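You operate a simulated robot arm through the tools that you are given. There is no shell and no other tool.

The job below is to be done with a simulated robot arm. You get a single attempt, and the scene is never put back.

Task
Move stick one into stick two's slot, with the bus plug out meanwhile.
Fine: bus plug to the plug well first, stick two to the stick stand; plug back in the bus socket last.

The check looks at the end state, three seconds after you hand in, the way a careful person would. Anything else that was tipped, shoved, dropped, spilled or broken makes it a failure.

Robot
A 7-joint arm with a two-finger parallel gripper, fixed in place. Base frame: the origin is on the floor under the middle of its stand, x ahead of it, y to its left, z up. Readings come in m, degrees, newtons and seconds.
With the tool pointing down near the work surface it reaches from about 0.44 to 0.9 m from the base axis. Its first joint turns from -17.0 to 126.0 degrees. Payload 1.57 kg.
Tool frame: the origin (TCP) lies between the finger pads and is the grasp point; the fingertips stand 0.03 m ahead of it; z points along the fingers, y is the line along which they close. The gripper opens to 0.08 m. The fingers are 0.017 m wide and 0.012 m thick; the gripper's body (0.04 by 0.082 m) begins 0.08 m behind the TCP.
Orientation is that of the tool frame in the base frame, as a unit quaternion [x, y, z, w]. With the fingers straight down and closing along the base's y, the tool's x points along the base's -x, its y along +y and its z along -z.

Tools
- The arm moves only by the tool servo_tool. Its argument "plan" is a list of rows, each a list of 7 numbers: the shift along the tool's x, y, z in units of 400 mm (1.0 is 400 mm), then the turn, a rotation vector about the tool's x, y, z in units of 45 degrees (1.0 is 45 degrees), then the opening, from 0 (shut) to 1 (fully open). In form: [[x, y, z, ax, ay, az, claw], ...]. A call has 1 to 20 rows; each row is the pose to reach, as a shift and turn from the pose commanded when the call began, along the tool's axes at that moment. A call with a number of a shift or a turn outside -1 to 1 is refused whole. Each row takes 0.2 s and may step no farther than 0.05 m and 8.6 degrees from the row before; otherwise, or with a gripper value out of range, the whole call is refused. Where a pose cannot be reached the arm comes as near as it can. A force on the tool above 40 N (or 10 N above the force at the start of the call, whichever is more), or a blocked arm, ends the call early, and 0.2 s more pass. The fingers move at their own pace (about 0.045 m/s each) and stop on an object; they squeeze with about 34 N. The grip force told is the motor's: it shows also when the fingers shut on nothing. Time passes only in rows, and 0.2 s behind the last, so rows that repeat a pose let the fingers close. It gives the time, the measured TCP pose, the force on the tool (base axes), the opening and the grip force at its end, in the units of the frame above (readings bear some noise), with the torque about the TCP (base axes, N m) and any sound that the robot's microphone picked up, and new pictures: "pictures" is both (left out), scene, wrist or none.
- Cameras (640 x 400 px; columns grow to the right, rows downward): "scene" is fixed at [0.0492, -0.6515, 1.4061]; the picture's right is [0.18, -0.98, 0.00], its down [-0.75, -0.14, -0.65] and it looks along [0.64, 0.12, -0.76] (base axes); focal length 214 px, centre (320, 200). "wrist" rides on the gripper at [0.072, -0.007, -0.122] in the tool frame; the picture's right is [0.09, 1.00, 0.00], its down [-0.84, 0.08, -0.54] and it looks along [-0.54, 0.05, 0.84] (tool axes); focal length 238 px, centre (320, 200). There is no depth. A picture from a camera that has moved, and an enlarged one, comes with that camera's place and axes in the base frame and with its lens.
- move_column(by): slides the trunk up (or, below 0, down) by that many m; the arm rides with it, the base frame stays. It gives what a move gives, with no picture.
- inspect(camera, box): a new picture of the part [left, top, right, bottom] of that camera's present view, enlarged. No time passes.
- job_done(): hands the job in; it is judged then, once.

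Places have to be worked out from the pictures, the camera data and where the tool is seen. Open the gripper and draw the arm clear of the work before you hand the job in, unless the task says otherwise.

The tools are called after "Emit:" by a JSON object that holds its "fn" and its "kwargs". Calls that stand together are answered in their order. servo_tool: Moves the arm, as the interface text tells. Its arguments: {"type":"object","properties":{"plan":{"type":"array"},"pictures":{"type":"string","enum":["both","scene","wrist","none"]}},"required":["plan"]} The other tools are called the same way: move_column (by) moves the trunk up or down; inspect (camera, box) takes an enlarged picture of a part of a camera's view; job_done () hands the job in.

At the start:

```text
time_s: 0.0
ee_pos: [0.708, -0.0365, 1.1595]
orientation: [0.001, 1.0, 0.0, 0.0]
force: [0.3, -0.4, 0.0]
ft_torque: [0.01, 0.01, 0.01]
finger_gap: 0.0799
gripper_force: 0.1
trunk travel left (down, up): [-0.725, 0.065]
```

scene: 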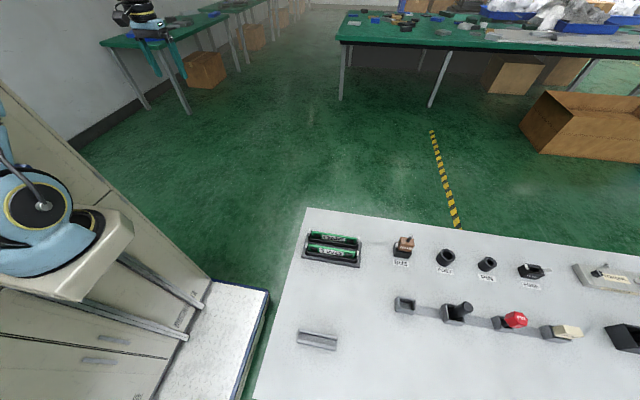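
wrist: 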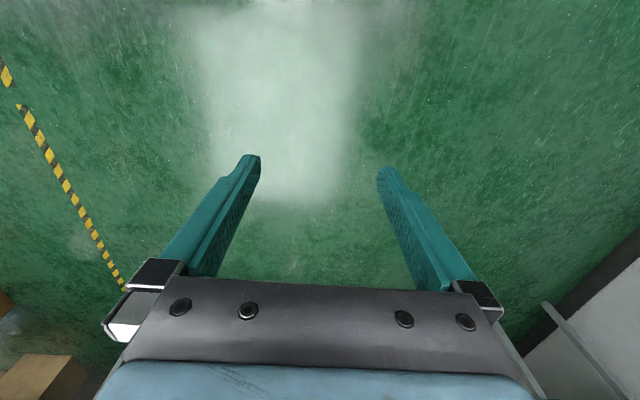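

I start by looking closely at the work panel in the scene camera before moving anything.

Emit:
{"fn": "inspect", "kwargs": {"camera": "scene", "box": [280, 200, 460, 312]}}

Emit:
{"fn": "inspect", "kwargs": {"camera": "scene", "box": [380, 225, 560, 338]}}

Emit:
{"fn": "inspect", "kwargs": {"camera": "scene", "box": [460, 240, 640, 352]}}

Emit:
{"fn": "inspect", "kwargs": {"camera": "scene", "box": [240, 280, 440, 400]}}

```text
3.56 times, centred on (370, 256) of scene
camera zoom: at [0.0492, -0.6515, 1.4061], right [0.18, -0.98, 0.0], down [-0.75, -0.14, -0.65], along [0.64, 0.12, -0.76], focal length 763 px, centre (142, 1)
```

zoom: 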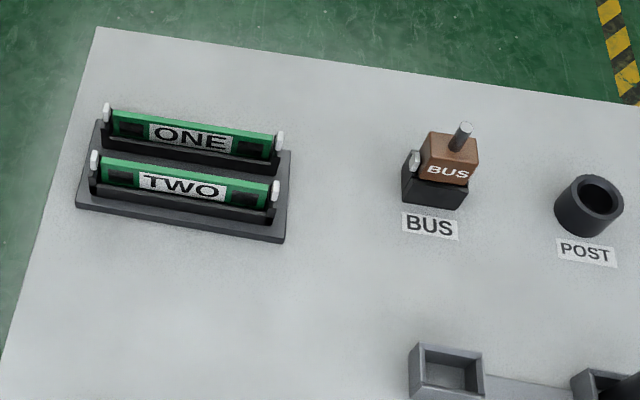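

```text
3.54 times, centred on (470, 282) of scene
camera zoom: at [0.0492, -0.6515, 1.4061], right [0.18, -0.98, 0.0], down [-0.75, -0.14, -0.65], along [0.64, 0.12, -0.76], focal length 759 px, centre (-211, -88)
```

zoom: 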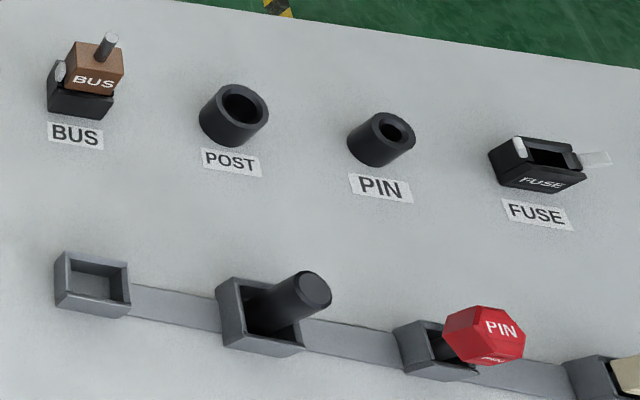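

```text
3.56 times, centred on (550, 296) of scene
camera zoom: at [0.0492, -0.6515, 1.4061], right [0.18, -0.98, 0.0], down [-0.75, -0.14, -0.65], along [0.64, 0.12, -0.76], focal length 763 px, centre (-498, -141)
```

zoom: 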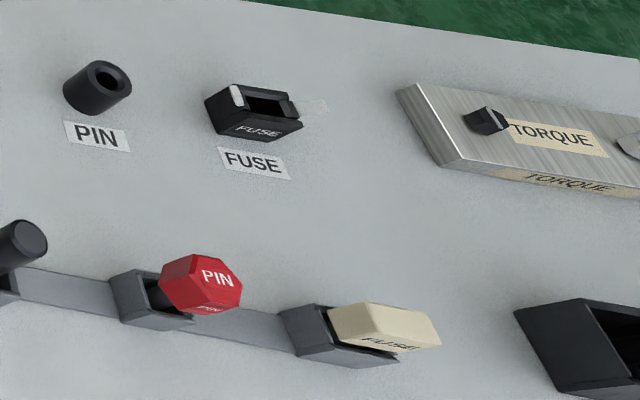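

```text
3.20 times, centred on (340, 340) of scene
camera zoom: at [0.0492, -0.6515, 1.4061], right [0.18, -0.98, 0.0], down [-0.75, -0.14, -0.65], along [0.64, 0.12, -0.76], focal length 686 px, centre (256, -248)
```

zoom: 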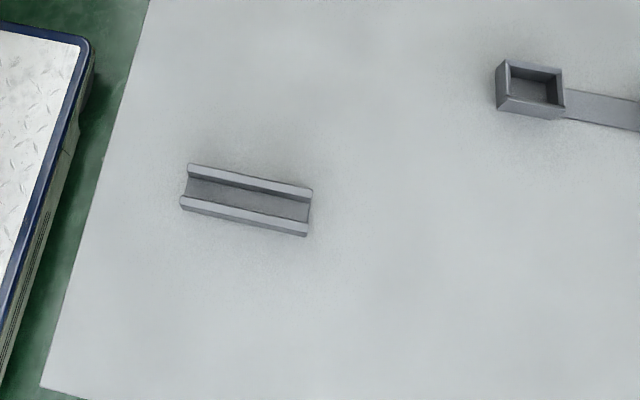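

The panel is a horizontal bench to the robot's right; the sticks run along base y, and the gripper shows at the picture's upper left. I swing the arm toward the bench at this height, turning the tool so that it will close along base x, and look from there.

Emit:
{"fn": "servo_tool", "kwargs": {"plan": [[0.045, -0.075, 0, 0, 0, 0.08, 1], [0.09, -0.15, 0, 0, 0, 0.17, 1], [0.13, -0.23, 0, 0, 0, 0.25, 1], [0.175, -0.305, 0, 0, 0, 0.33, 1], [0.22, -0.38, 0, 0, 0, 0.42, 1], [0.26, -0.455, 0, 0, 0, 0.5, 1], [0.305, -0.53, 0, 0, 0, 0.58, 1], [0.35, -0.605, 0, 0, 0, 0.67, 1], [0.39, -0.68, 0, 0, 0, 0.75, 1], [0.435, -0.76, 0, 0, 0, 0.83, 1], [0.48, -0.835, 0, 0, 0, 0.92, 1], [0.52, -0.91, 0, 0, 0, 1.0, 1]], "pictures": "both"}}

```text
time_s: 2.6
ee_pos: [0.4997, -0.3988, 1.1581]
orientation: [0.383, 0.924, 0.0, 0.0]
force: [0.7, 0.3, 0.3]
ft_torque: [-0.03, 0.02, 0.01]
finger_gap: 0.0804
gripper_force: 0.0
trunk travel left (down, up): [-0.725, 0.065]
camera wrist: at [0.4448, -0.3526, 1.2817], right [0.64, 0.77, 0.0], down [0.65, -0.54, 0.54], along [0.42, -0.35, -0.84], focal length 238 px, centre (320, 200)
```

scene: 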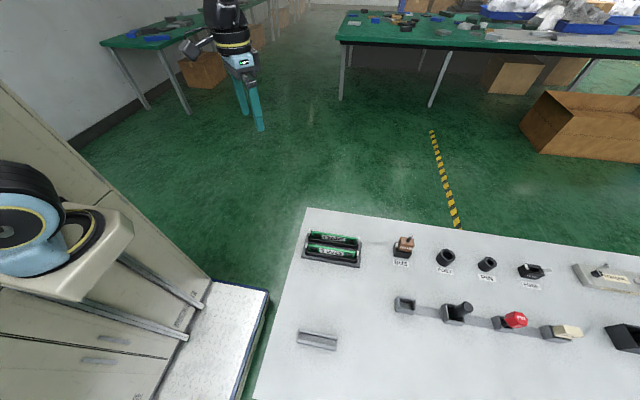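
wrist: 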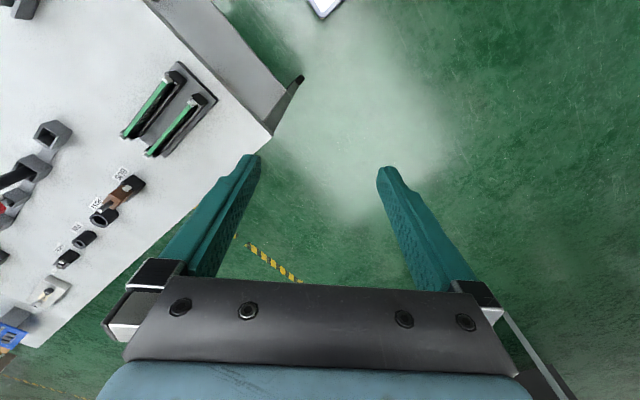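

The bench corner seen from both cameras puts the bench top at about z 0.827, with sticks near (0.38, -0.63) and the bus socket near (0.38, -0.82). I now move over the bench with the other 45° of turn and look down at the parts.

Emit:
{"fn": "servo_tool", "kwargs": {"plan": [[0, -0.065, 0.03, 0, 0, 0.12, 1], [0, -0.13, 0.06, 0, 0, 0.25, 1], [0, -0.19, 0.1, 0, 0, 0.37, 1], [-0.01, -0.26, 0.13, 0, 0, 0.5, 1], [-0.01, -0.32, 0.17, 0, 0, 0.62, 1], [-0.01, -0.39, 0.2, 0, 0, 0.75, 1], [-0.02, -0.45, 0.24, 0, 0, 0.87, 1], [-0.02, -0.515, 0.27, 0, 0, 1.0, 1], [-0.02, -0.515, 0.27, 0, 0, 1.0, 1]], "pictures": "both"}}

```text
time_s: 4.6
ee_pos: [0.3611, -0.5506, 1.0507]
orientation: [0.708, 0.706, 0.0, -0.001]
force: [0.7, -0.3, 0.0]
ft_torque: [-0.01, -0.01, 0.0]
finger_gap: 0.0801
gripper_force: 0.1
trunk travel left (down, up): [-0.725, 0.065]
camera wrist: at [0.3554, -0.4782, 1.1738], right [1.0, 0.09, 0.0], down [0.08, -0.84, 0.54], along [0.05, -0.54, -0.84], focal length 238 px, centre (320, 200)
```

scene: 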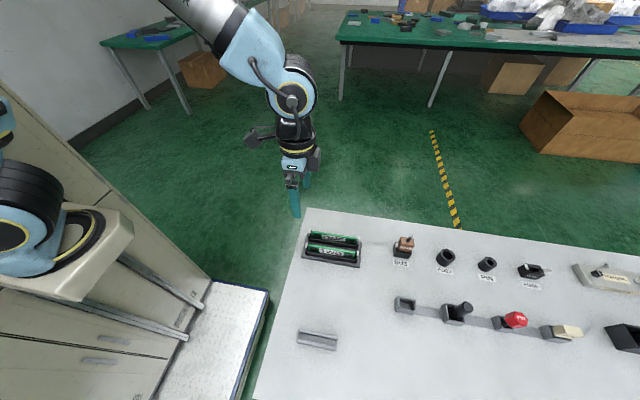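
wrist: 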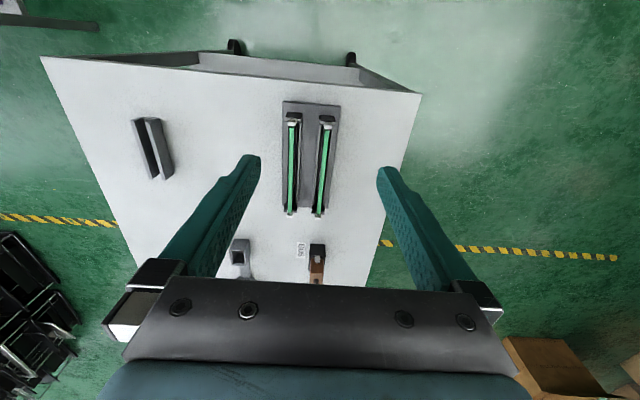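

The pose is as commanded; I enlarge the views of the sticks, the bus plug, the well and the stand.

Emit:
{"fn": "inspect", "kwargs": {"camera": "wrist", "box": [260, 90, 380, 165]}}

Emit:
{"fn": "inspect", "kwargs": {"camera": "wrist", "box": [260, 150, 380, 225]}}

Emit:
{"fn": "inspect", "kwargs": {"camera": "wrist", "box": [220, 225, 340, 300]}}

Emit:
{"fn": "inspect", "kwargs": {"camera": "wrist", "box": [110, 100, 230, 175]}}

Emit:
{"fn": "inspect", "kwargs": {"camera": "scene", "box": [380, 225, 444, 265]}}

Emit:
{"fn": "inspect", "kwargs": {"camera": "scene", "box": [296, 222, 376, 272]}}

```text
5.33 times, centred on (320, 128) of wrist
camera zoom: at [0.3554, -0.4782, 1.1738], right [1.0, 0.09, 0.0], down [0.08, -0.84, 0.54], along [0.05, -0.54, -0.84], focal length 1271 px, centre (320, 587)
```

zoom: 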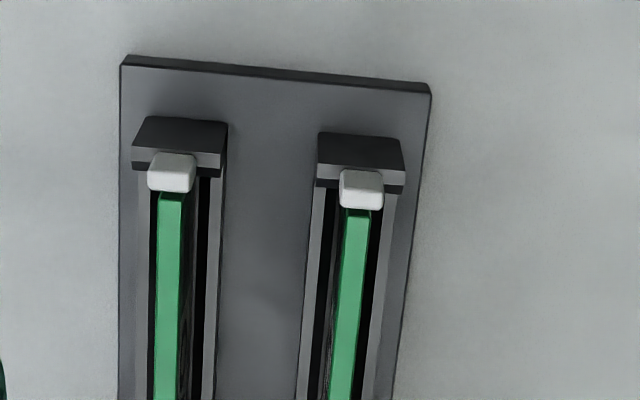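

```text
5.33 times, centred on (320, 188) of wrist
camera zoom: at [0.3554, -0.4782, 1.1738], right [1.0, 0.09, 0.0], down [0.08, -0.84, 0.54], along [0.05, -0.54, -0.84], focal length 1271 px, centre (320, 267)
```

zoom: 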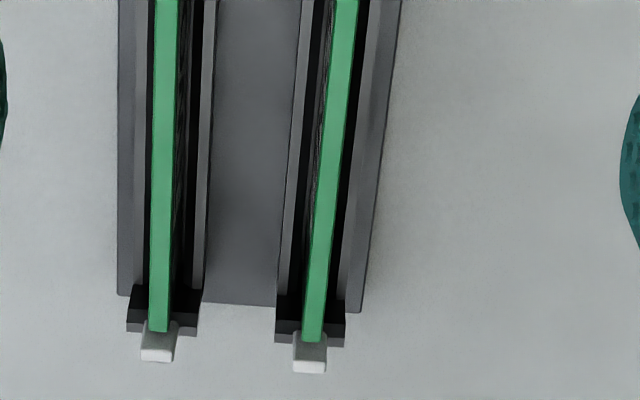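

```text
5.33 times, centred on (280, 262) of wrist
camera zoom: at [0.3554, -0.4782, 1.1738], right [1.0, 0.09, 0.0], down [0.08, -0.84, 0.54], along [0.05, -0.54, -0.84], focal length 1271 px, centre (533, -133)
```

zoom: 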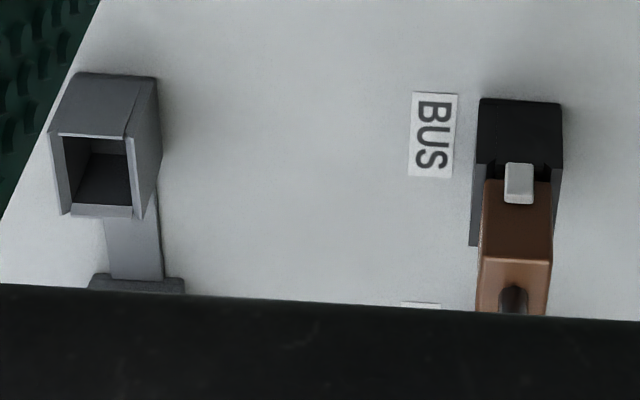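

```text
5.33 times, centred on (170, 138) of wrist
camera zoom: at [0.3554, -0.4782, 1.1738], right [1.0, 0.09, 0.0], down [0.08, -0.84, 0.54], along [0.05, -0.54, -0.84], focal length 1271 px, centre (1120, 533)
```

zoom: 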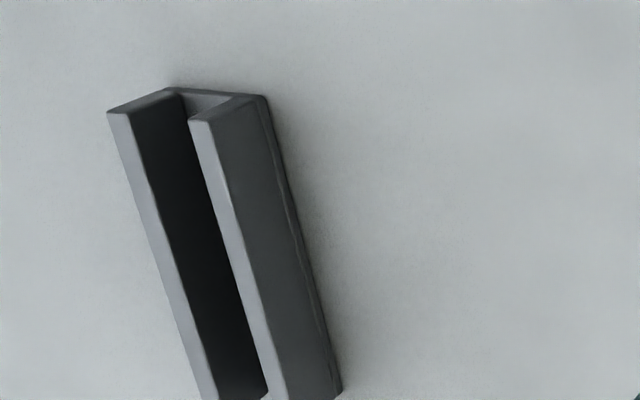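

```text
10.00 times, centred on (412, 245) of scene
camera zoom: at [0.0492, -0.6515, 1.4061], right [0.18, -0.98, 0.0], down [-0.75, -0.14, -0.65], along [0.64, 0.12, -0.76], focal length 2145 px, centre (-600, -250)
```

zoom: 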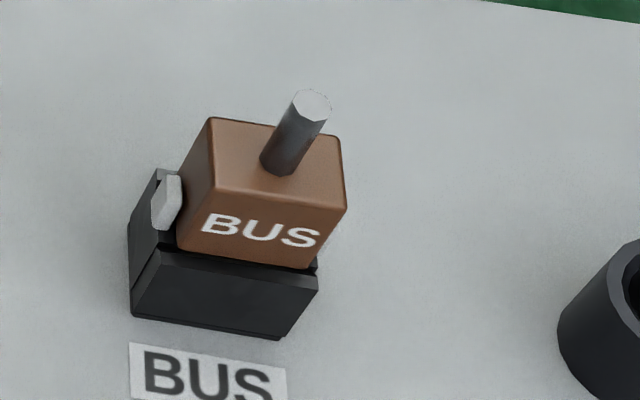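

```text
8.00 times, centred on (336, 247) of scene
camera zoom: at [0.0492, -0.6515, 1.4061], right [0.18, -0.98, 0.0], down [-0.75, -0.14, -0.65], along [0.64, 0.12, -0.76], focal length 1716 px, centre (192, -176)
```

zoom: 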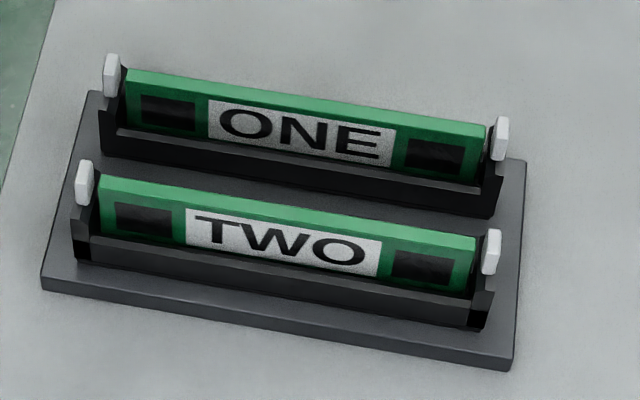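

Sticks one and two stand at x ≈ 0.3735 and 0.329, y −0.567 to −0.695, tops at z ≈ 0.876, with white latches at the slot ends; the bus socket has one too. I go closer for a good look at the bus plug, its latch and the well.

Emit:
{"fn": "servo_tool", "kwargs": {"plan": [[-0.1, -0.0125, 0.045, 0, 0, 0, 1], [-0.2, -0.025, 0.09, 0, 0, 0, 1], [-0.29, -0.0375, 0.13, 0, 0, 0, 1], [-0.375, -0.05, 0.176, 0, 0, 0, 1], [-0.375, -0.05, 0.176, 0, 0, 0, 1]], "pictures": "both"}}

```text
time_s: 5.8
ee_pos: [0.3421, -0.7012, 0.9793]
orientation: [0.708, 0.706, 0.0, 0.0]
force: [0.3, -0.8, -0.1]
ft_torque: [-0.01, 0.03, 0.03]
finger_gap: 0.0799
gripper_force: 0.1
trunk travel left (down, up): [-0.725, 0.065]
camera wrist: at [0.3366, -0.6307, 1.1026], right [1.0, 0.09, 0.0], down [0.08, -0.84, 0.54], along [0.05, -0.54, -0.84], focal length 238 px, centre (320, 200)
```

scene: 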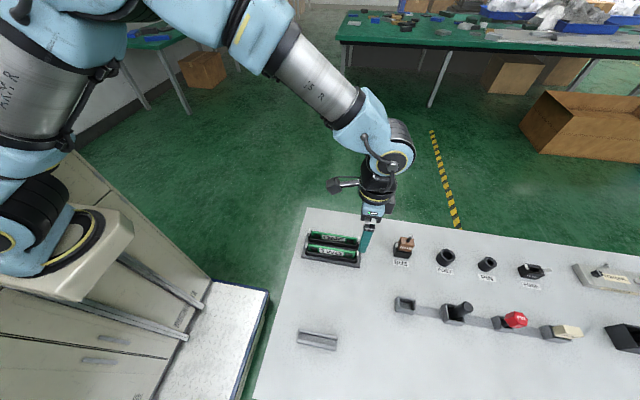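
wrist: 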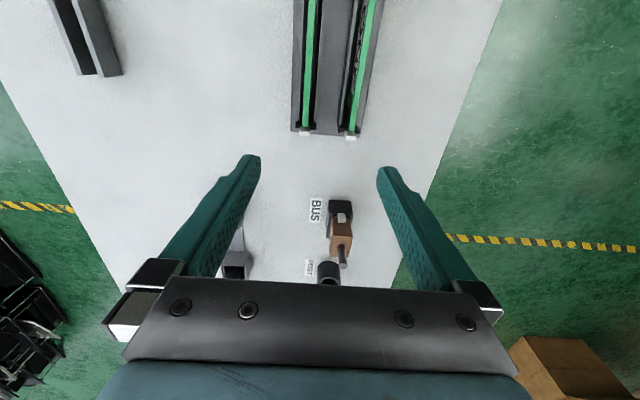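

Emit:
{"fn": "inspect", "kwargs": {"camera": "wrist", "box": [300, 190, 380, 240]}}

Emit:
{"fn": "inspect", "kwargs": {"camera": "wrist", "box": [300, 225, 380, 275]}}

Emit:
{"fn": "inspect", "kwargs": {"camera": "wrist", "box": [280, 95, 376, 155]}}

Emit:
{"fn": "inspect", "kwargs": {"camera": "scene", "box": [385, 230, 425, 255]}}

```text
8.00 times, centred on (340, 215) of wrist
camera zoom: at [0.3366, -0.6307, 1.1026], right [1.0, 0.09, 0.0], down [0.08, -0.84, 0.54], along [0.05, -0.54, -0.84], focal length 1907 px, centre (160, 80)
```

zoom: 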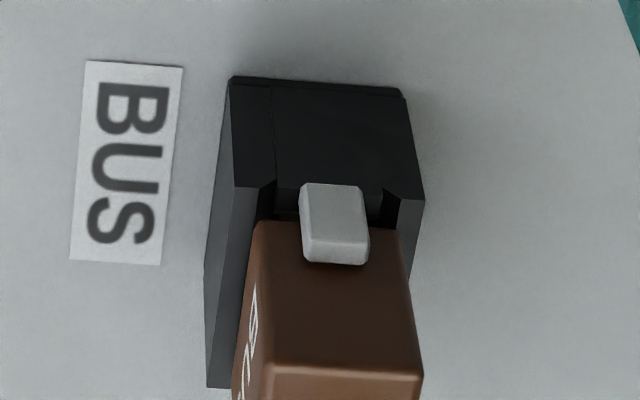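

```text
8.00 times, centred on (340, 250) of wrist
camera zoom: at [0.3366, -0.6307, 1.1026], right [1.0, 0.09, 0.0], down [0.08, -0.84, 0.54], along [0.05, -0.54, -0.84], focal length 1907 px, centre (160, -200)
```

zoom: 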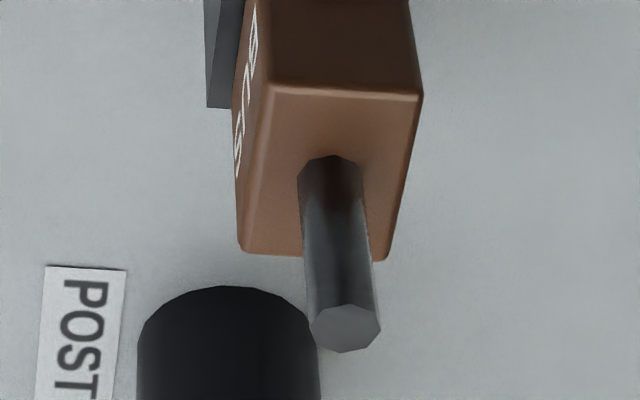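

```text
6.67 times, centred on (328, 125) of wrist
camera zoom: at [0.3366, -0.6307, 1.1026], right [1.0, 0.09, 0.0], down [0.08, -0.84, 0.54], along [0.05, -0.54, -0.84], focal length 1589 px, centre (267, 700)
```

zoom: 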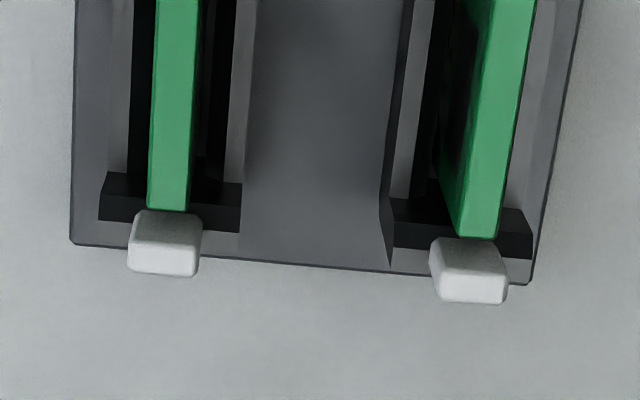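

```text
16.00 times, centred on (405, 242) of scene
camera zoom: at [0.0492, -0.6515, 1.4061], right [0.18, -0.98, 0.0], down [-0.75, -0.14, -0.65], along [0.64, 0.12, -0.76], focal length 3432 px, centre (-1040, -480)
```

zoom: 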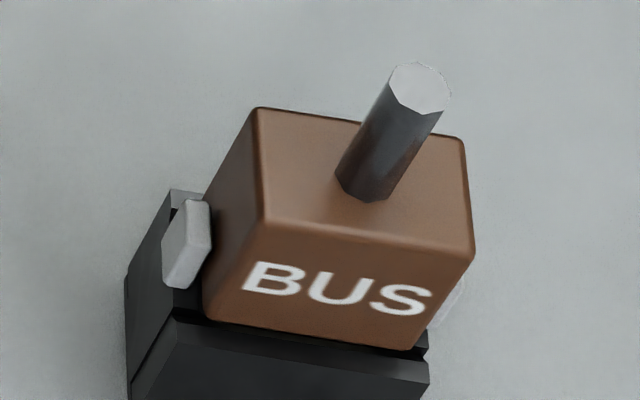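

The bus socket's latch on the +y side is clear and a second one shows faintly on the −y side. The empty FUSE socket shows how such latches sit, so I enlarge it and the other side of the bus.

Emit:
{"fn": "inspect", "kwargs": {"camera": "scene", "box": [508, 254, 564, 289]}}

Emit:
{"fn": "inspect", "kwargs": {"camera": "scene", "box": [400, 236, 424, 251]}}

Emit:
{"fn": "inspect", "kwargs": {"camera": "scene", "box": [300, 225, 324, 240]}}

Emit:
{"fn": "inspect", "kwargs": {"camera": "scene", "box": [344, 228, 376, 268]}}

```text
11.43 times, centred on (536, 272) of scene
camera zoom: at [0.0492, -0.6515, 1.4061], right [0.18, -0.98, 0.0], down [-0.75, -0.14, -0.65], along [0.64, 0.12, -0.76], focal length 2451 px, centre (-2149, -617)
```

zoom: 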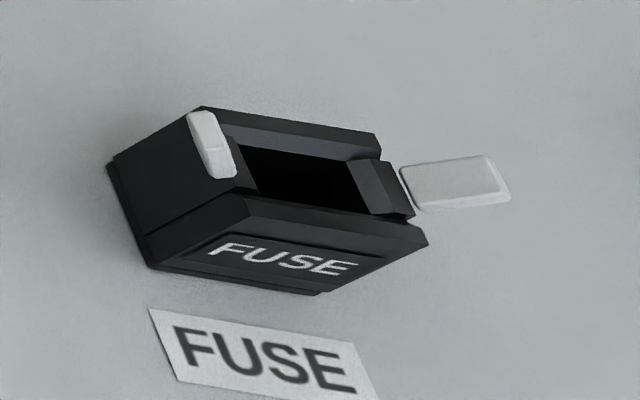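

```text
16.00 times, centred on (412, 244) of scene
camera zoom: at [0.0492, -0.6515, 1.4061], right [0.18, -0.98, 0.0], down [-0.75, -0.14, -0.65], along [0.64, 0.12, -0.76], focal length 3432 px, centre (-1152, -496)
```

zoom: 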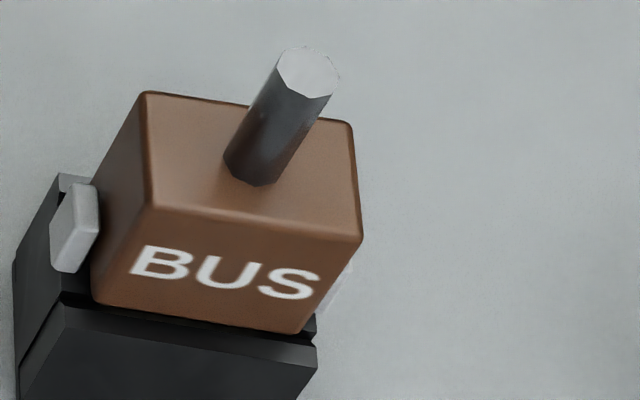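

```text
16.00 times, centred on (312, 232) of scene
camera zoom: at [0.0492, -0.6515, 1.4061], right [0.18, -0.98, 0.0], down [-0.75, -0.14, -0.65], along [0.64, 0.12, -0.76], focal length 3432 px, centre (448, -320)
```

zoom: 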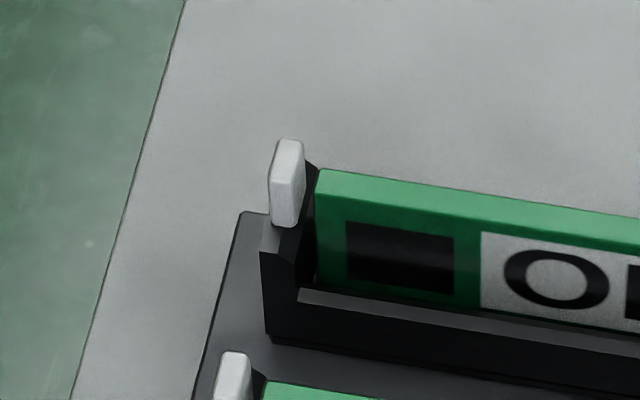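

```text
10.00 times, centred on (360, 248) of scene
camera zoom: at [0.0492, -0.6515, 1.4061], right [0.18, -0.98, 0.0], down [-0.75, -0.14, -0.65], along [0.64, 0.12, -0.76], focal length 2145 px, centre (-80, -280)
```

zoom: 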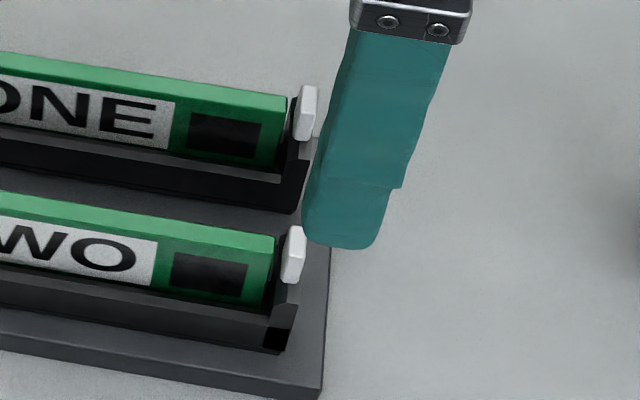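

The FUSE latches are splayed open where its part is out, while the bus and stick latches stand shut. The plug's stem top is at about (0.381, −0.831, 0.921), with the plug top near z 0.885; I go nearer, staying above the stem, to see the latch and measure more exactly.

Emit:
{"fn": "servo_tool", "kwargs": {"plan": [[-0.08, 0.03, 0.012, 0, 0, 0, 1], [-0.16, 0.065, 0.024, 0, 0, 0, 1], [-0.2475, 0.097, 0.036, 0, 0, 0, 1], [-0.2475, 0.097, 0.036, 0, 0, 0, 1]], "pictures": "both"}}

```text
time_s: 6.8
ee_pos: [0.378, -0.7995, 0.9646]
orientation: [0.708, 0.706, 0.001, 0.001]
force: [-0.3, -0.4, 0.2]
ft_torque: [-0.06, -0.03, -0.02]
finger_gap: 0.0801
gripper_force: 0.0
trunk travel left (down, up): [-0.725, 0.065]
camera wrist: at [0.3736, -0.7284, 1.0884], right [1.0, 0.09, 0.0], down [0.08, -0.84, 0.54], along [0.05, -0.54, -0.84], focal length 238 px, centre (320, 200)
```

scene: 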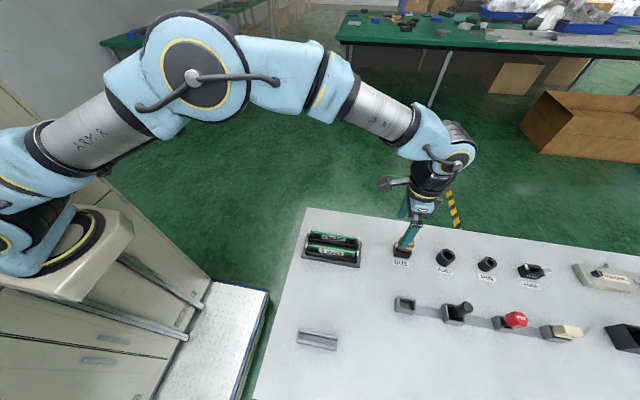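
wrist: 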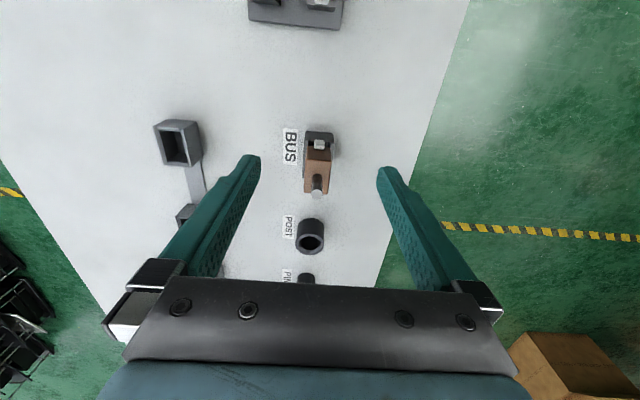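

The arm still has reach in hand here. I enlarge the bus plug and the well from this closer place.

Emit:
{"fn": "inspect", "kwargs": {"camera": "wrist", "box": [284, 122, 356, 167]}}

Emit:
{"fn": "inspect", "kwargs": {"camera": "wrist", "box": [284, 160, 356, 205]}}

Emit:
{"fn": "inspect", "kwargs": {"camera": "wrist", "box": [140, 110, 220, 160]}}

Emit:
{"fn": "inspect", "kwargs": {"camera": "scene", "box": [388, 215, 428, 265]}}

```text
8.89 times, centred on (320, 144) of wrist
camera zoom: at [0.3736, -0.7284, 1.0884], right [1.0, 0.09, 0.0], down [0.08, -0.84, 0.54], along [0.05, -0.54, -0.84], focal length 2119 px, centre (320, 693)
```

zoom: 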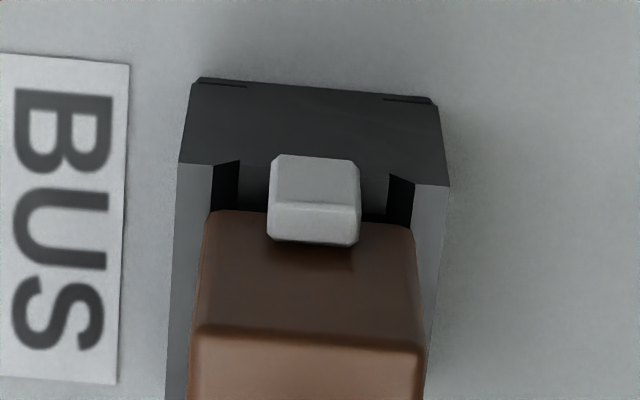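

```text
8.89 times, centred on (320, 182) of wrist
camera zoom: at [0.3736, -0.7284, 1.0884], right [1.0, 0.09, 0.0], down [0.08, -0.84, 0.54], along [0.05, -0.54, -0.84], focal length 2119 px, centre (320, 356)
```

zoom: 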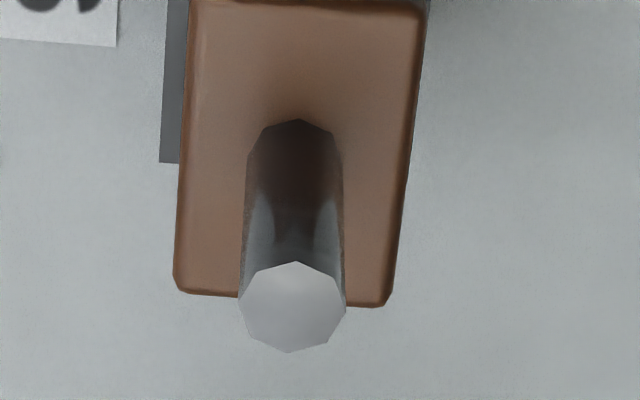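

```text
8.00 times, centred on (180, 135) of wrist
camera zoom: at [0.3736, -0.7284, 1.0884], right [1.0, 0.09, 0.0], down [0.08, -0.84, 0.54], along [0.05, -0.54, -0.84], focal length 1907 px, centre (1440, 720)
```

zoom: 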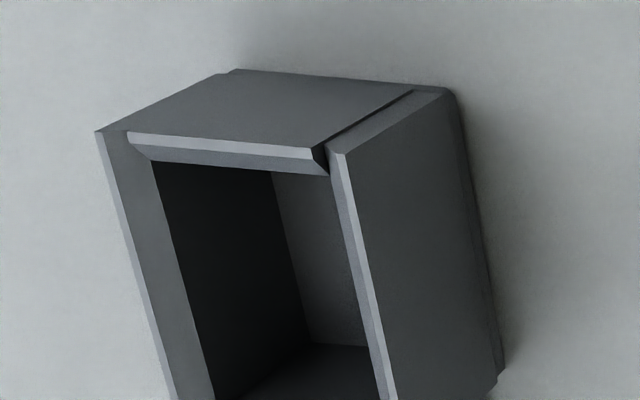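

```text
8.00 times, centred on (408, 240) of scene
camera zoom: at [0.0492, -0.6515, 1.4061], right [0.18, -0.98, 0.0], down [-0.75, -0.14, -0.65], along [0.64, 0.12, -0.76], focal length 1716 px, centre (-384, -120)
```

zoom: 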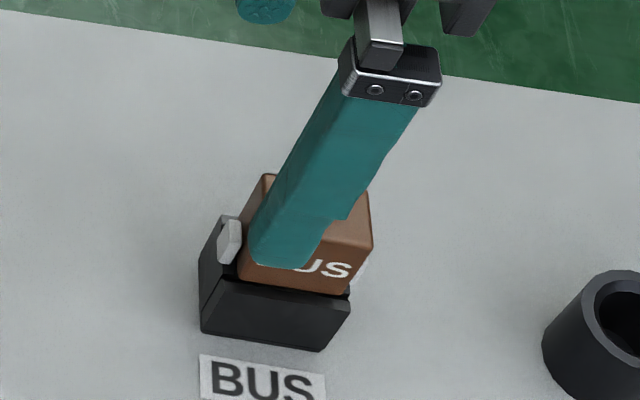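

The stem axis is at (0.380, −0.832) and the plug body is about 25 mm × 35 mm, top at z 0.885. I centre over it and lower the open fingers to straddle the upper part of the body, staying well above the socket.

Emit:
{"fn": "servo_tool", "kwargs": {"plan": [[-0.042, 0.003, 0, 0, 0, 0, 1], [-0.084, 0.005, 0, 0, 0, 0, 1], [-0.084, 0.005, 0.06, 0, 0, 0, 1], [-0.084, 0.005, 0.11, 0, 0, 0, 1], [-0.084, 0.005, 0.15, 0, 0, 0, 1], [-0.084, 0.005, 0.165, 0, 0, 0, 1], [-0.084, 0.005, 0.165, 0, 0, 0, 1]], "pictures": "both"}}

```text
time_s: 8.4
ee_pos: [0.3802, -0.8343, 0.9003]
orientation: [0.708, 0.706, -0.001, 0.0]
force: [-0.8, 0.3, 0.8]
ft_torque: [-0.02, -0.02, 0.01]
finger_gap: 0.08
gripper_force: 0.0
trunk travel left (down, up): [-0.725, 0.065]
camera wrist: at [0.3747, -0.7626, 1.0237], right [1.0, 0.09, 0.0], down [0.08, -0.84, 0.54], along [0.05, -0.54, -0.84], focal length 238 px, centre (320, 200)
```

scene: 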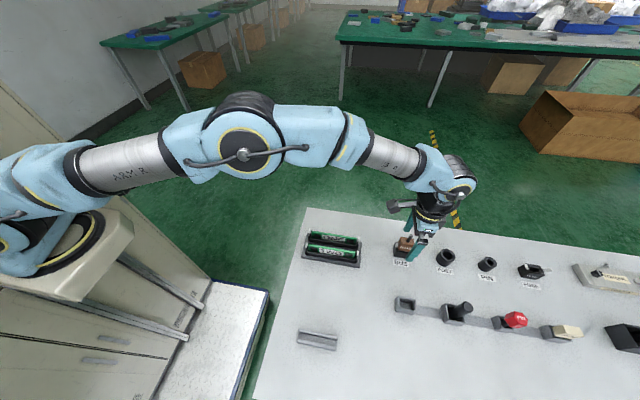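
wrist: 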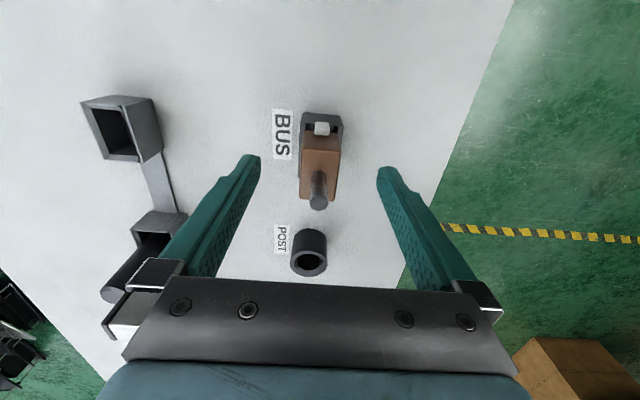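

The plug sits centred between the open fingers. I enlarge it once more at this close range to see the latch before closing.

Emit:
{"fn": "inspect", "kwargs": {"camera": "wrist", "box": [280, 100, 360, 150]}}

Emit:
{"fn": "inspect", "kwargs": {"camera": "wrist", "box": [70, 85, 182, 175]}}

Emit:
{"fn": "inspect", "kwargs": {"camera": "scene", "box": [388, 225, 428, 270]}}

```text
8.00 times, centred on (320, 125) of wrist
camera zoom: at [0.3747, -0.7626, 1.0237], right [1.0, 0.09, 0.0], down [0.08, -0.84, 0.54], along [0.05, -0.54, -0.84], focal length 1907 px, centre (320, 800)
```

zoom: 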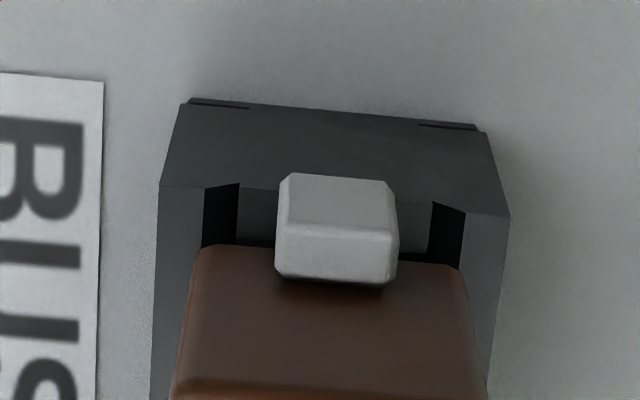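

```text
4.44 times, centred on (126, 130) of wrist
camera zoom: at [0.3747, -0.7626, 1.0237], right [1.0, 0.09, 0.0], down [0.08, -0.84, 0.54], along [0.05, -0.54, -0.84], focal length 1059 px, centre (1182, 511)
```

zoom: 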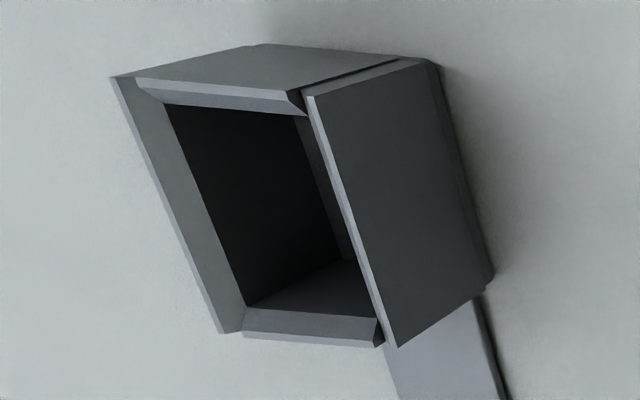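

```text
8.89 times, centred on (408, 248) of scene
camera zoom: at [0.0492, -0.6515, 1.4061], right [0.18, -0.98, 0.0], down [-0.75, -0.14, -0.65], along [0.64, 0.12, -0.76], focal length 1906 px, centre (-462, -222)
```

zoom: 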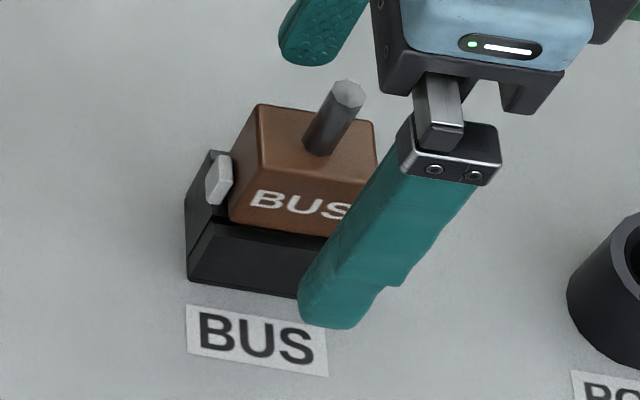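

The plug is well between the fingers and nothing else is near them. I close on the body.

Emit:
{"fn": "servo_tool", "kwargs": {"plan": [[0, 0, 0, 0, 0, 0, 0.3], [0, 0, 0, 0, 0, 0, 0.3], [0, 0, 0, 0, 0, 0, 0], [0, 0, 0, 0, 0, 0, 0], [0, 0, 0, 0, 0, 0, 0], [0, 0, 0, 0, 0, 0, 0]], "pictures": "both"}}

```text
time_s: 9.8
ee_pos: [0.38, -0.834, 0.9016]
orientation: [0.708, 0.706, 0.0, 0.0]
force: [-5.7, 1.3, 0.8]
ft_torque: [0.02, 0.13, 0.0]
finger_gap: 0.0228
gripper_force: 33.7
trunk travel left (down, up): [-0.725, 0.065]
camera wrist: at [0.374, -0.7625, 1.0238], right [1.0, 0.09, 0.0], down [0.08, -0.84, 0.54], along [0.05, -0.54, -0.84], focal length 238 px, centre (320, 200)
```

scene: 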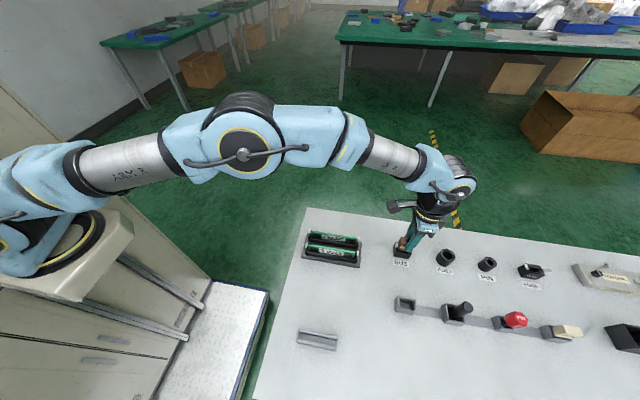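
wrist: 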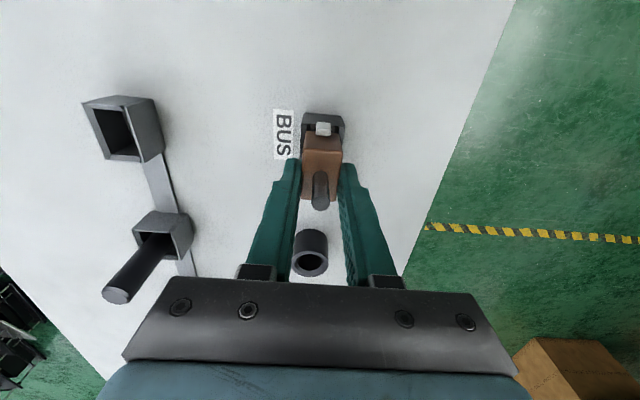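

The fingers stopped on the plug at 22.8 mm with a small side force of −5.7 N. I ease 1 mm toward −x and try a very gentle 2 mm lift to feel whether the latches hold it.

Emit:
{"fn": "servo_tool", "kwargs": {"plan": [[0, -0.0025, 0, 0, 0, 0, 0], [0, -0.0025, -0.0025, 0, 0, 0, 0], [0, -0.0025, -0.005, 0, 0, 0, 0], [0, -0.0025, -0.005, 0, 0, 0, 0]], "pictures": "wrist"}}

```text
time_s: 10.8
ee_pos: [0.3804, -0.8352, 0.9041]
orientation: [0.707, 0.707, 0.001, 0.001]
force: [0.3, -0.5, 1.6]
ft_torque: [0.02, 0.0, -0.01]
finger_gap: 0.0224
gripper_force: 34.0
trunk travel left (down, up): [-0.725, 0.065]
camera wrist: at [0.3745, -0.7627, 1.0264], right [1.0, 0.09, 0.0], down [0.08, -0.84, 0.54], along [0.05, -0.54, -0.84], focal length 238 px, centre (320, 200)
```

wrist: 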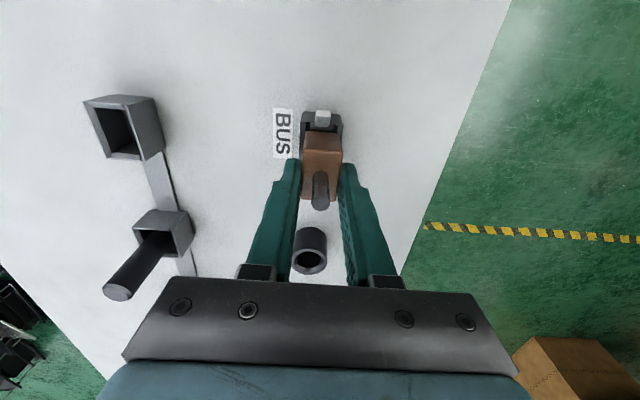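

Only 1.6 N and the latch has moved outward as the plug rose, so the latches follow the part. I check it enlarged before lifting on.

Emit:
{"fn": "inspect", "kwargs": {"camera": "wrist", "box": [280, 95, 360, 145]}}

Emit:
{"fn": "inspect", "kwargs": {"camera": "scene", "box": [384, 225, 432, 265]}}

```text
8.00 times, centred on (320, 120) of wrist
camera zoom: at [0.3745, -0.7627, 1.0264], right [1.0, 0.09, 0.0], down [0.08, -0.84, 0.54], along [0.05, -0.54, -0.84], focal length 1907 px, centre (320, 840)
```

zoom: 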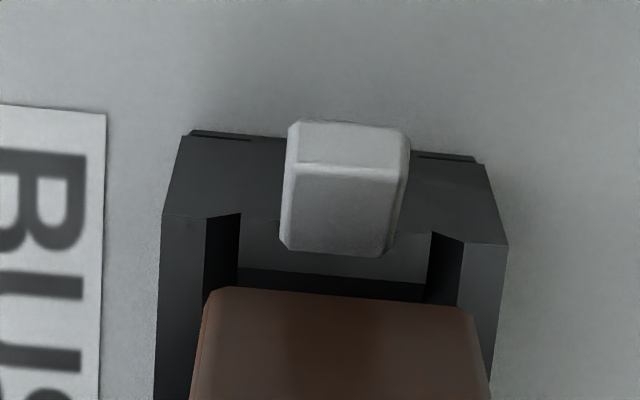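

```text
10.00 times, centred on (408, 245) of scene
camera zoom: at [0.0492, -0.6515, 1.4061], right [0.18, -0.98, 0.0], down [-0.75, -0.14, -0.65], along [0.64, 0.12, -0.76], focal length 2145 px, centre (-560, -250)
```

zoom: 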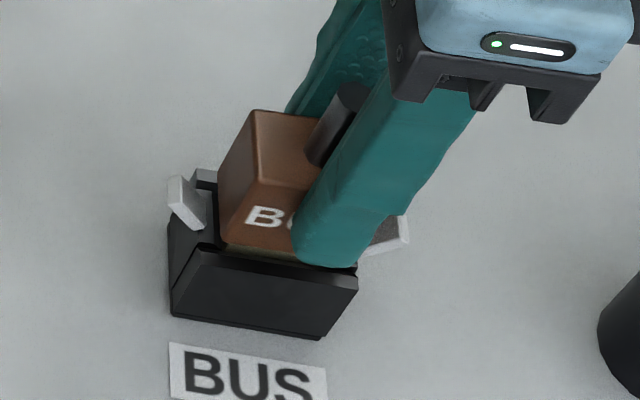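

Both latches are open and the plug is free. I lift it straight up 60 mm and look at its lower part.

Emit:
{"fn": "servo_tool", "kwargs": {"plan": [[0, 0, -0.01, 0, 0, 0, 0], [0, 0, -0.03, 0, 0, 0, 0], [0, 0, -0.06, 0, 0, 0, 0], [0, 0, -0.1, 0, 0, 0, 0], [0, 0, -0.13, 0, 0, 0, 0], [0, 0, -0.15, 0, 0, 0, 0], [0, 0, -0.15, 0, 0, 0, 0]], "pictures": "both"}}

```text
time_s: 12.4
ee_pos: [0.3809, -0.8351, 0.9636]
orientation: [0.708, 0.706, 0.0, 0.0]
force: [0.0, -0.4, 0.1]
ft_torque: [0.02, 0.01, 0.02]
finger_gap: 0.0227
gripper_force: 33.9
trunk travel left (down, up): [-0.725, 0.065]
camera wrist: at [0.374, -0.7618, 1.0862], right [1.0, 0.09, 0.0], down [0.08, -0.84, 0.54], along [0.05, -0.54, -0.84], focal length 238 px, centre (320, 200)
```

scene: 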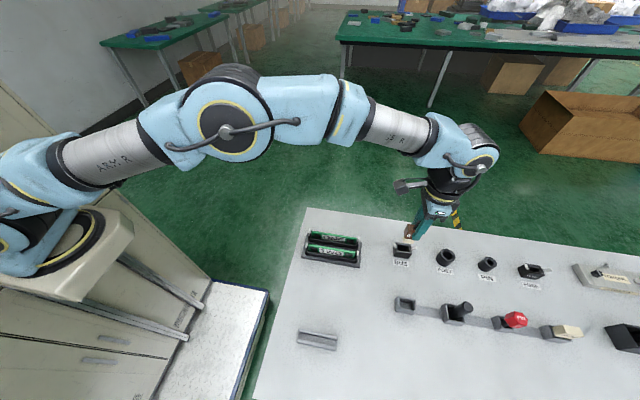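
wrist: 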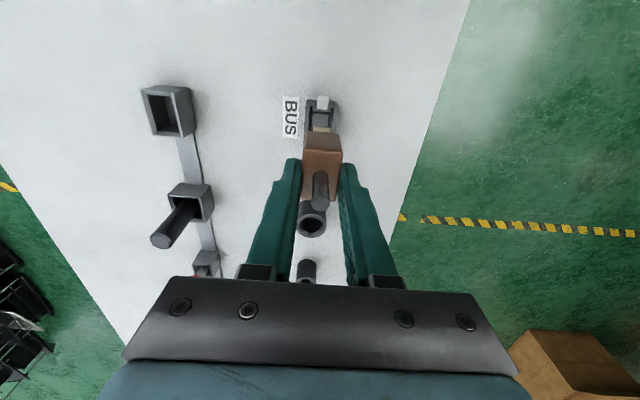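

Emit:
{"fn": "inspect", "kwargs": {"camera": "scene", "box": [380, 210, 440, 265]}}

Emit:
{"fn": "inspect", "kwargs": {"camera": "wrist", "box": [280, 85, 360, 145]}}

Emit:
{"fn": "inspect", "kwargs": {"camera": "wrist", "box": [130, 75, 210, 145]}}

Emit:
{"fn": "inspect", "kwargs": {"camera": "scene", "box": [385, 288, 425, 318]}}

```text
7.27 times, centred on (410, 238) of scene
camera zoom: at [0.0492, -0.6515, 1.4061], right [0.18, -0.98, 0.0], down [-0.75, -0.14, -0.65], along [0.64, 0.12, -0.76], focal length 1560 px, centre (-334, -73)
```

zoom: 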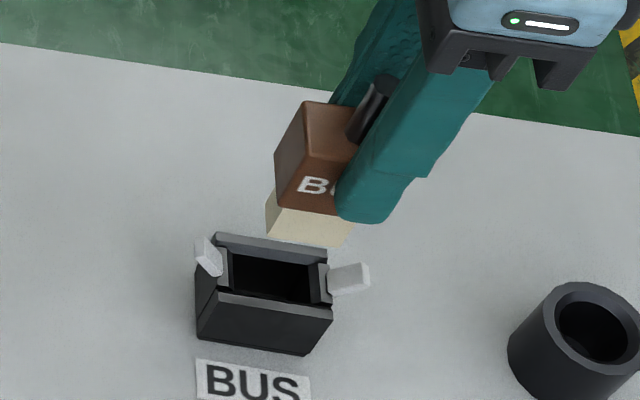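

```text
6.67 times, centred on (320, 115) of wrist
camera zoom: at [0.374, -0.7618, 1.0862], right [1.0, 0.09, 0.0], down [0.08, -0.84, 0.54], along [0.05, -0.54, -0.84], focal length 1589 px, centre (320, 767)
```

zoom: 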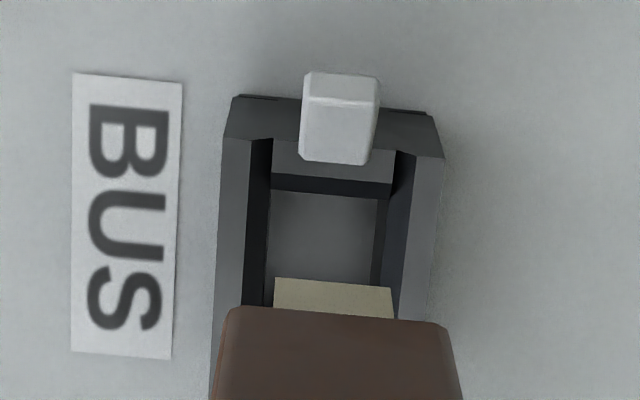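

```text
5.71 times, centred on (170, 110) of wrist
camera zoom: at [0.374, -0.7618, 1.0862], right [1.0, 0.09, 0.0], down [0.08, -0.84, 0.54], along [0.05, -0.54, -0.84], focal length 1362 px, centre (1177, 714)
```

zoom: 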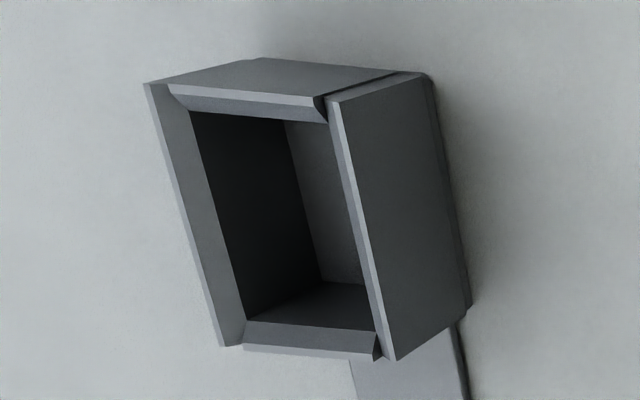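

```text
13.33 times, centred on (405, 303) of scene
camera zoom: at [0.0492, -0.6515, 1.4061], right [0.18, -0.98, 0.0], down [-0.75, -0.14, -0.65], along [0.64, 0.12, -0.76], focal length 2860 px, centre (-813, -1173)
```

zoom: 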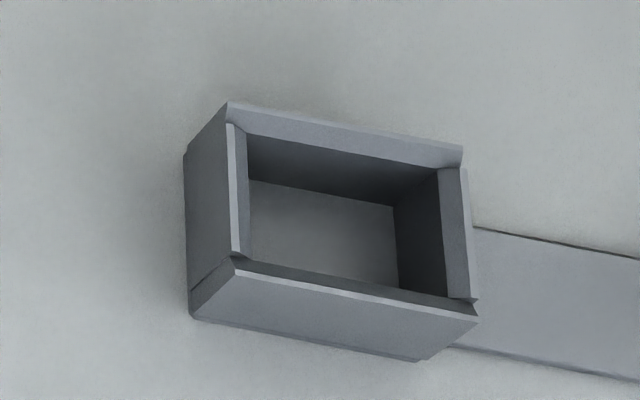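

The plug has a narrower cream blade below the brown body, and both socket and well are matching pockets. I zoom further on the empty socket and the blade to get centres and sizes.

Emit:
{"fn": "inspect", "kwargs": {"camera": "scene", "box": [388, 236, 420, 260]}}

Emit:
{"fn": "inspect", "kwargs": {"camera": "scene", "box": [398, 222, 430, 246]}}

Emit:
{"fn": "inspect", "kwargs": {"camera": "wrist", "box": [292, 95, 348, 140]}}

```text
16.00 times, centred on (404, 248) of scene
camera zoom: at [0.0492, -0.6515, 1.4061], right [0.18, -0.98, 0.0], down [-0.75, -0.14, -0.65], along [0.64, 0.12, -0.76], focal length 3432 px, centre (-1024, -568)
```

zoom: 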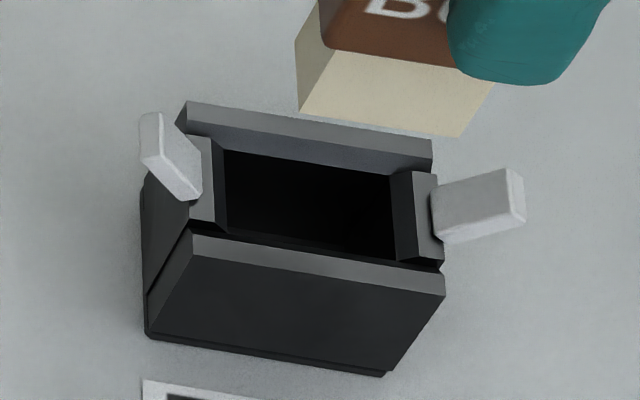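

```text
16.00 times, centred on (414, 234) of scene
camera zoom: at [0.0492, -0.6515, 1.4061], right [0.18, -0.98, 0.0], down [-0.75, -0.14, -0.65], along [0.64, 0.12, -0.76], focal length 3432 px, centre (-1184, -344)
```

zoom: 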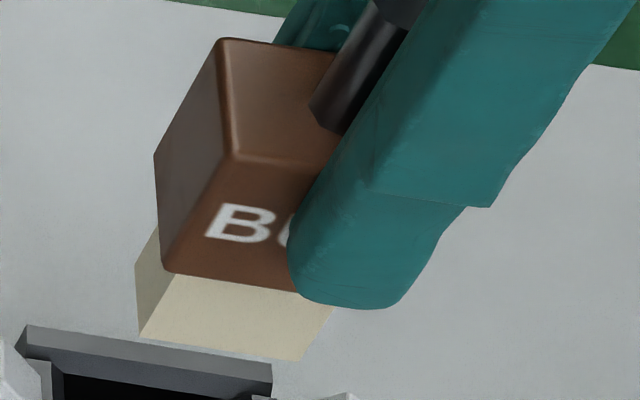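

```text
8.89 times, centred on (320, 118) of wrist
camera zoom: at [0.374, -0.7618, 1.0862], right [1.0, 0.09, 0.0], down [0.08, -0.84, 0.54], along [0.05, -0.54, -0.84], focal length 2119 px, centre (320, 933)
```

zoom: 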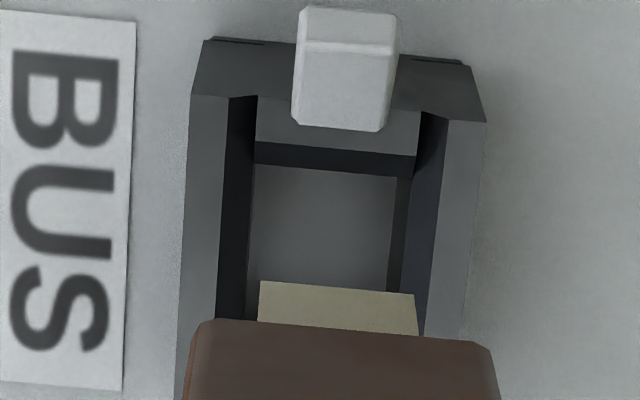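

The socket centre comes out at about (0.380, −0.832) and the well centre at about (0.232, −0.828), both with chamfered pockets; the blade is about 15 × 28 mm. I carry the plug over the well at this height and look.

Emit:
{"fn": "servo_tool", "kwargs": {"plan": [[0, -0.06, -0.02, 0, 0, 0, 0], [0.004, -0.14, -0.02, 0, 0, 0, 0], [0.008, -0.22, -0.02, 0, 0, 0, 0], [0.011, -0.3, -0.02, 0, 0, 0, 0], [0.011, -0.3695, -0.02, 0, 0, 0, 0], [0.011, -0.3695, -0.02, 0, 0, 0, 0], [0.011, -0.3695, -0.02, 0, 0, 0, 0]], "pictures": "both"}}

```text
time_s: 14.0
ee_pos: [0.2313, -0.8301, 0.9718]
orientation: [0.708, 0.707, 0.0, 0.0]
force: [0.1, 0.1, 0.2]
ft_torque: [-0.05, -0.01, 0.01]
finger_gap: 0.0228
gripper_force: 33.9
trunk travel left (down, up): [-0.725, 0.065]
camera wrist: at [0.2257, -0.7577, 1.0939], right [1.0, 0.09, 0.0], down [0.08, -0.84, 0.54], along [0.05, -0.54, -0.84], focal length 238 px, centre (320, 200)
```

scene: 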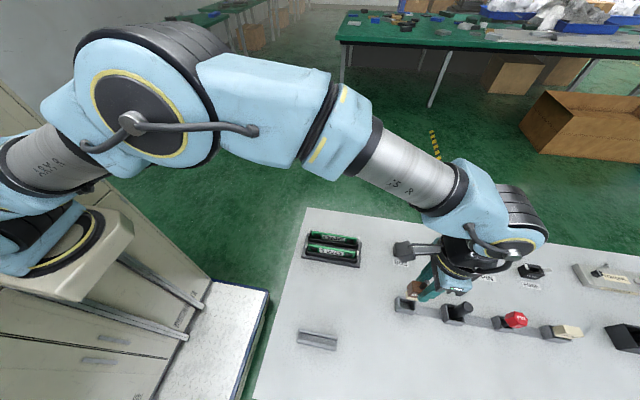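
wrist: 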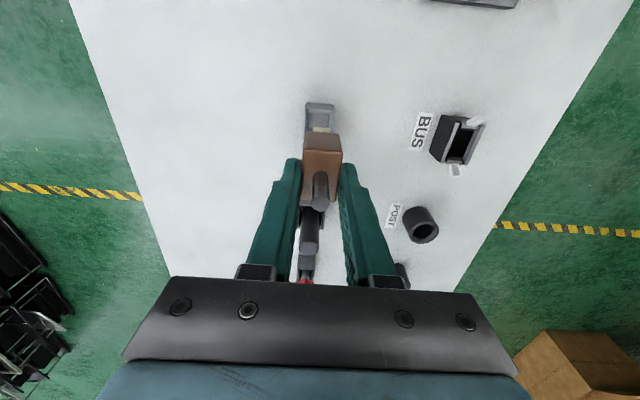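

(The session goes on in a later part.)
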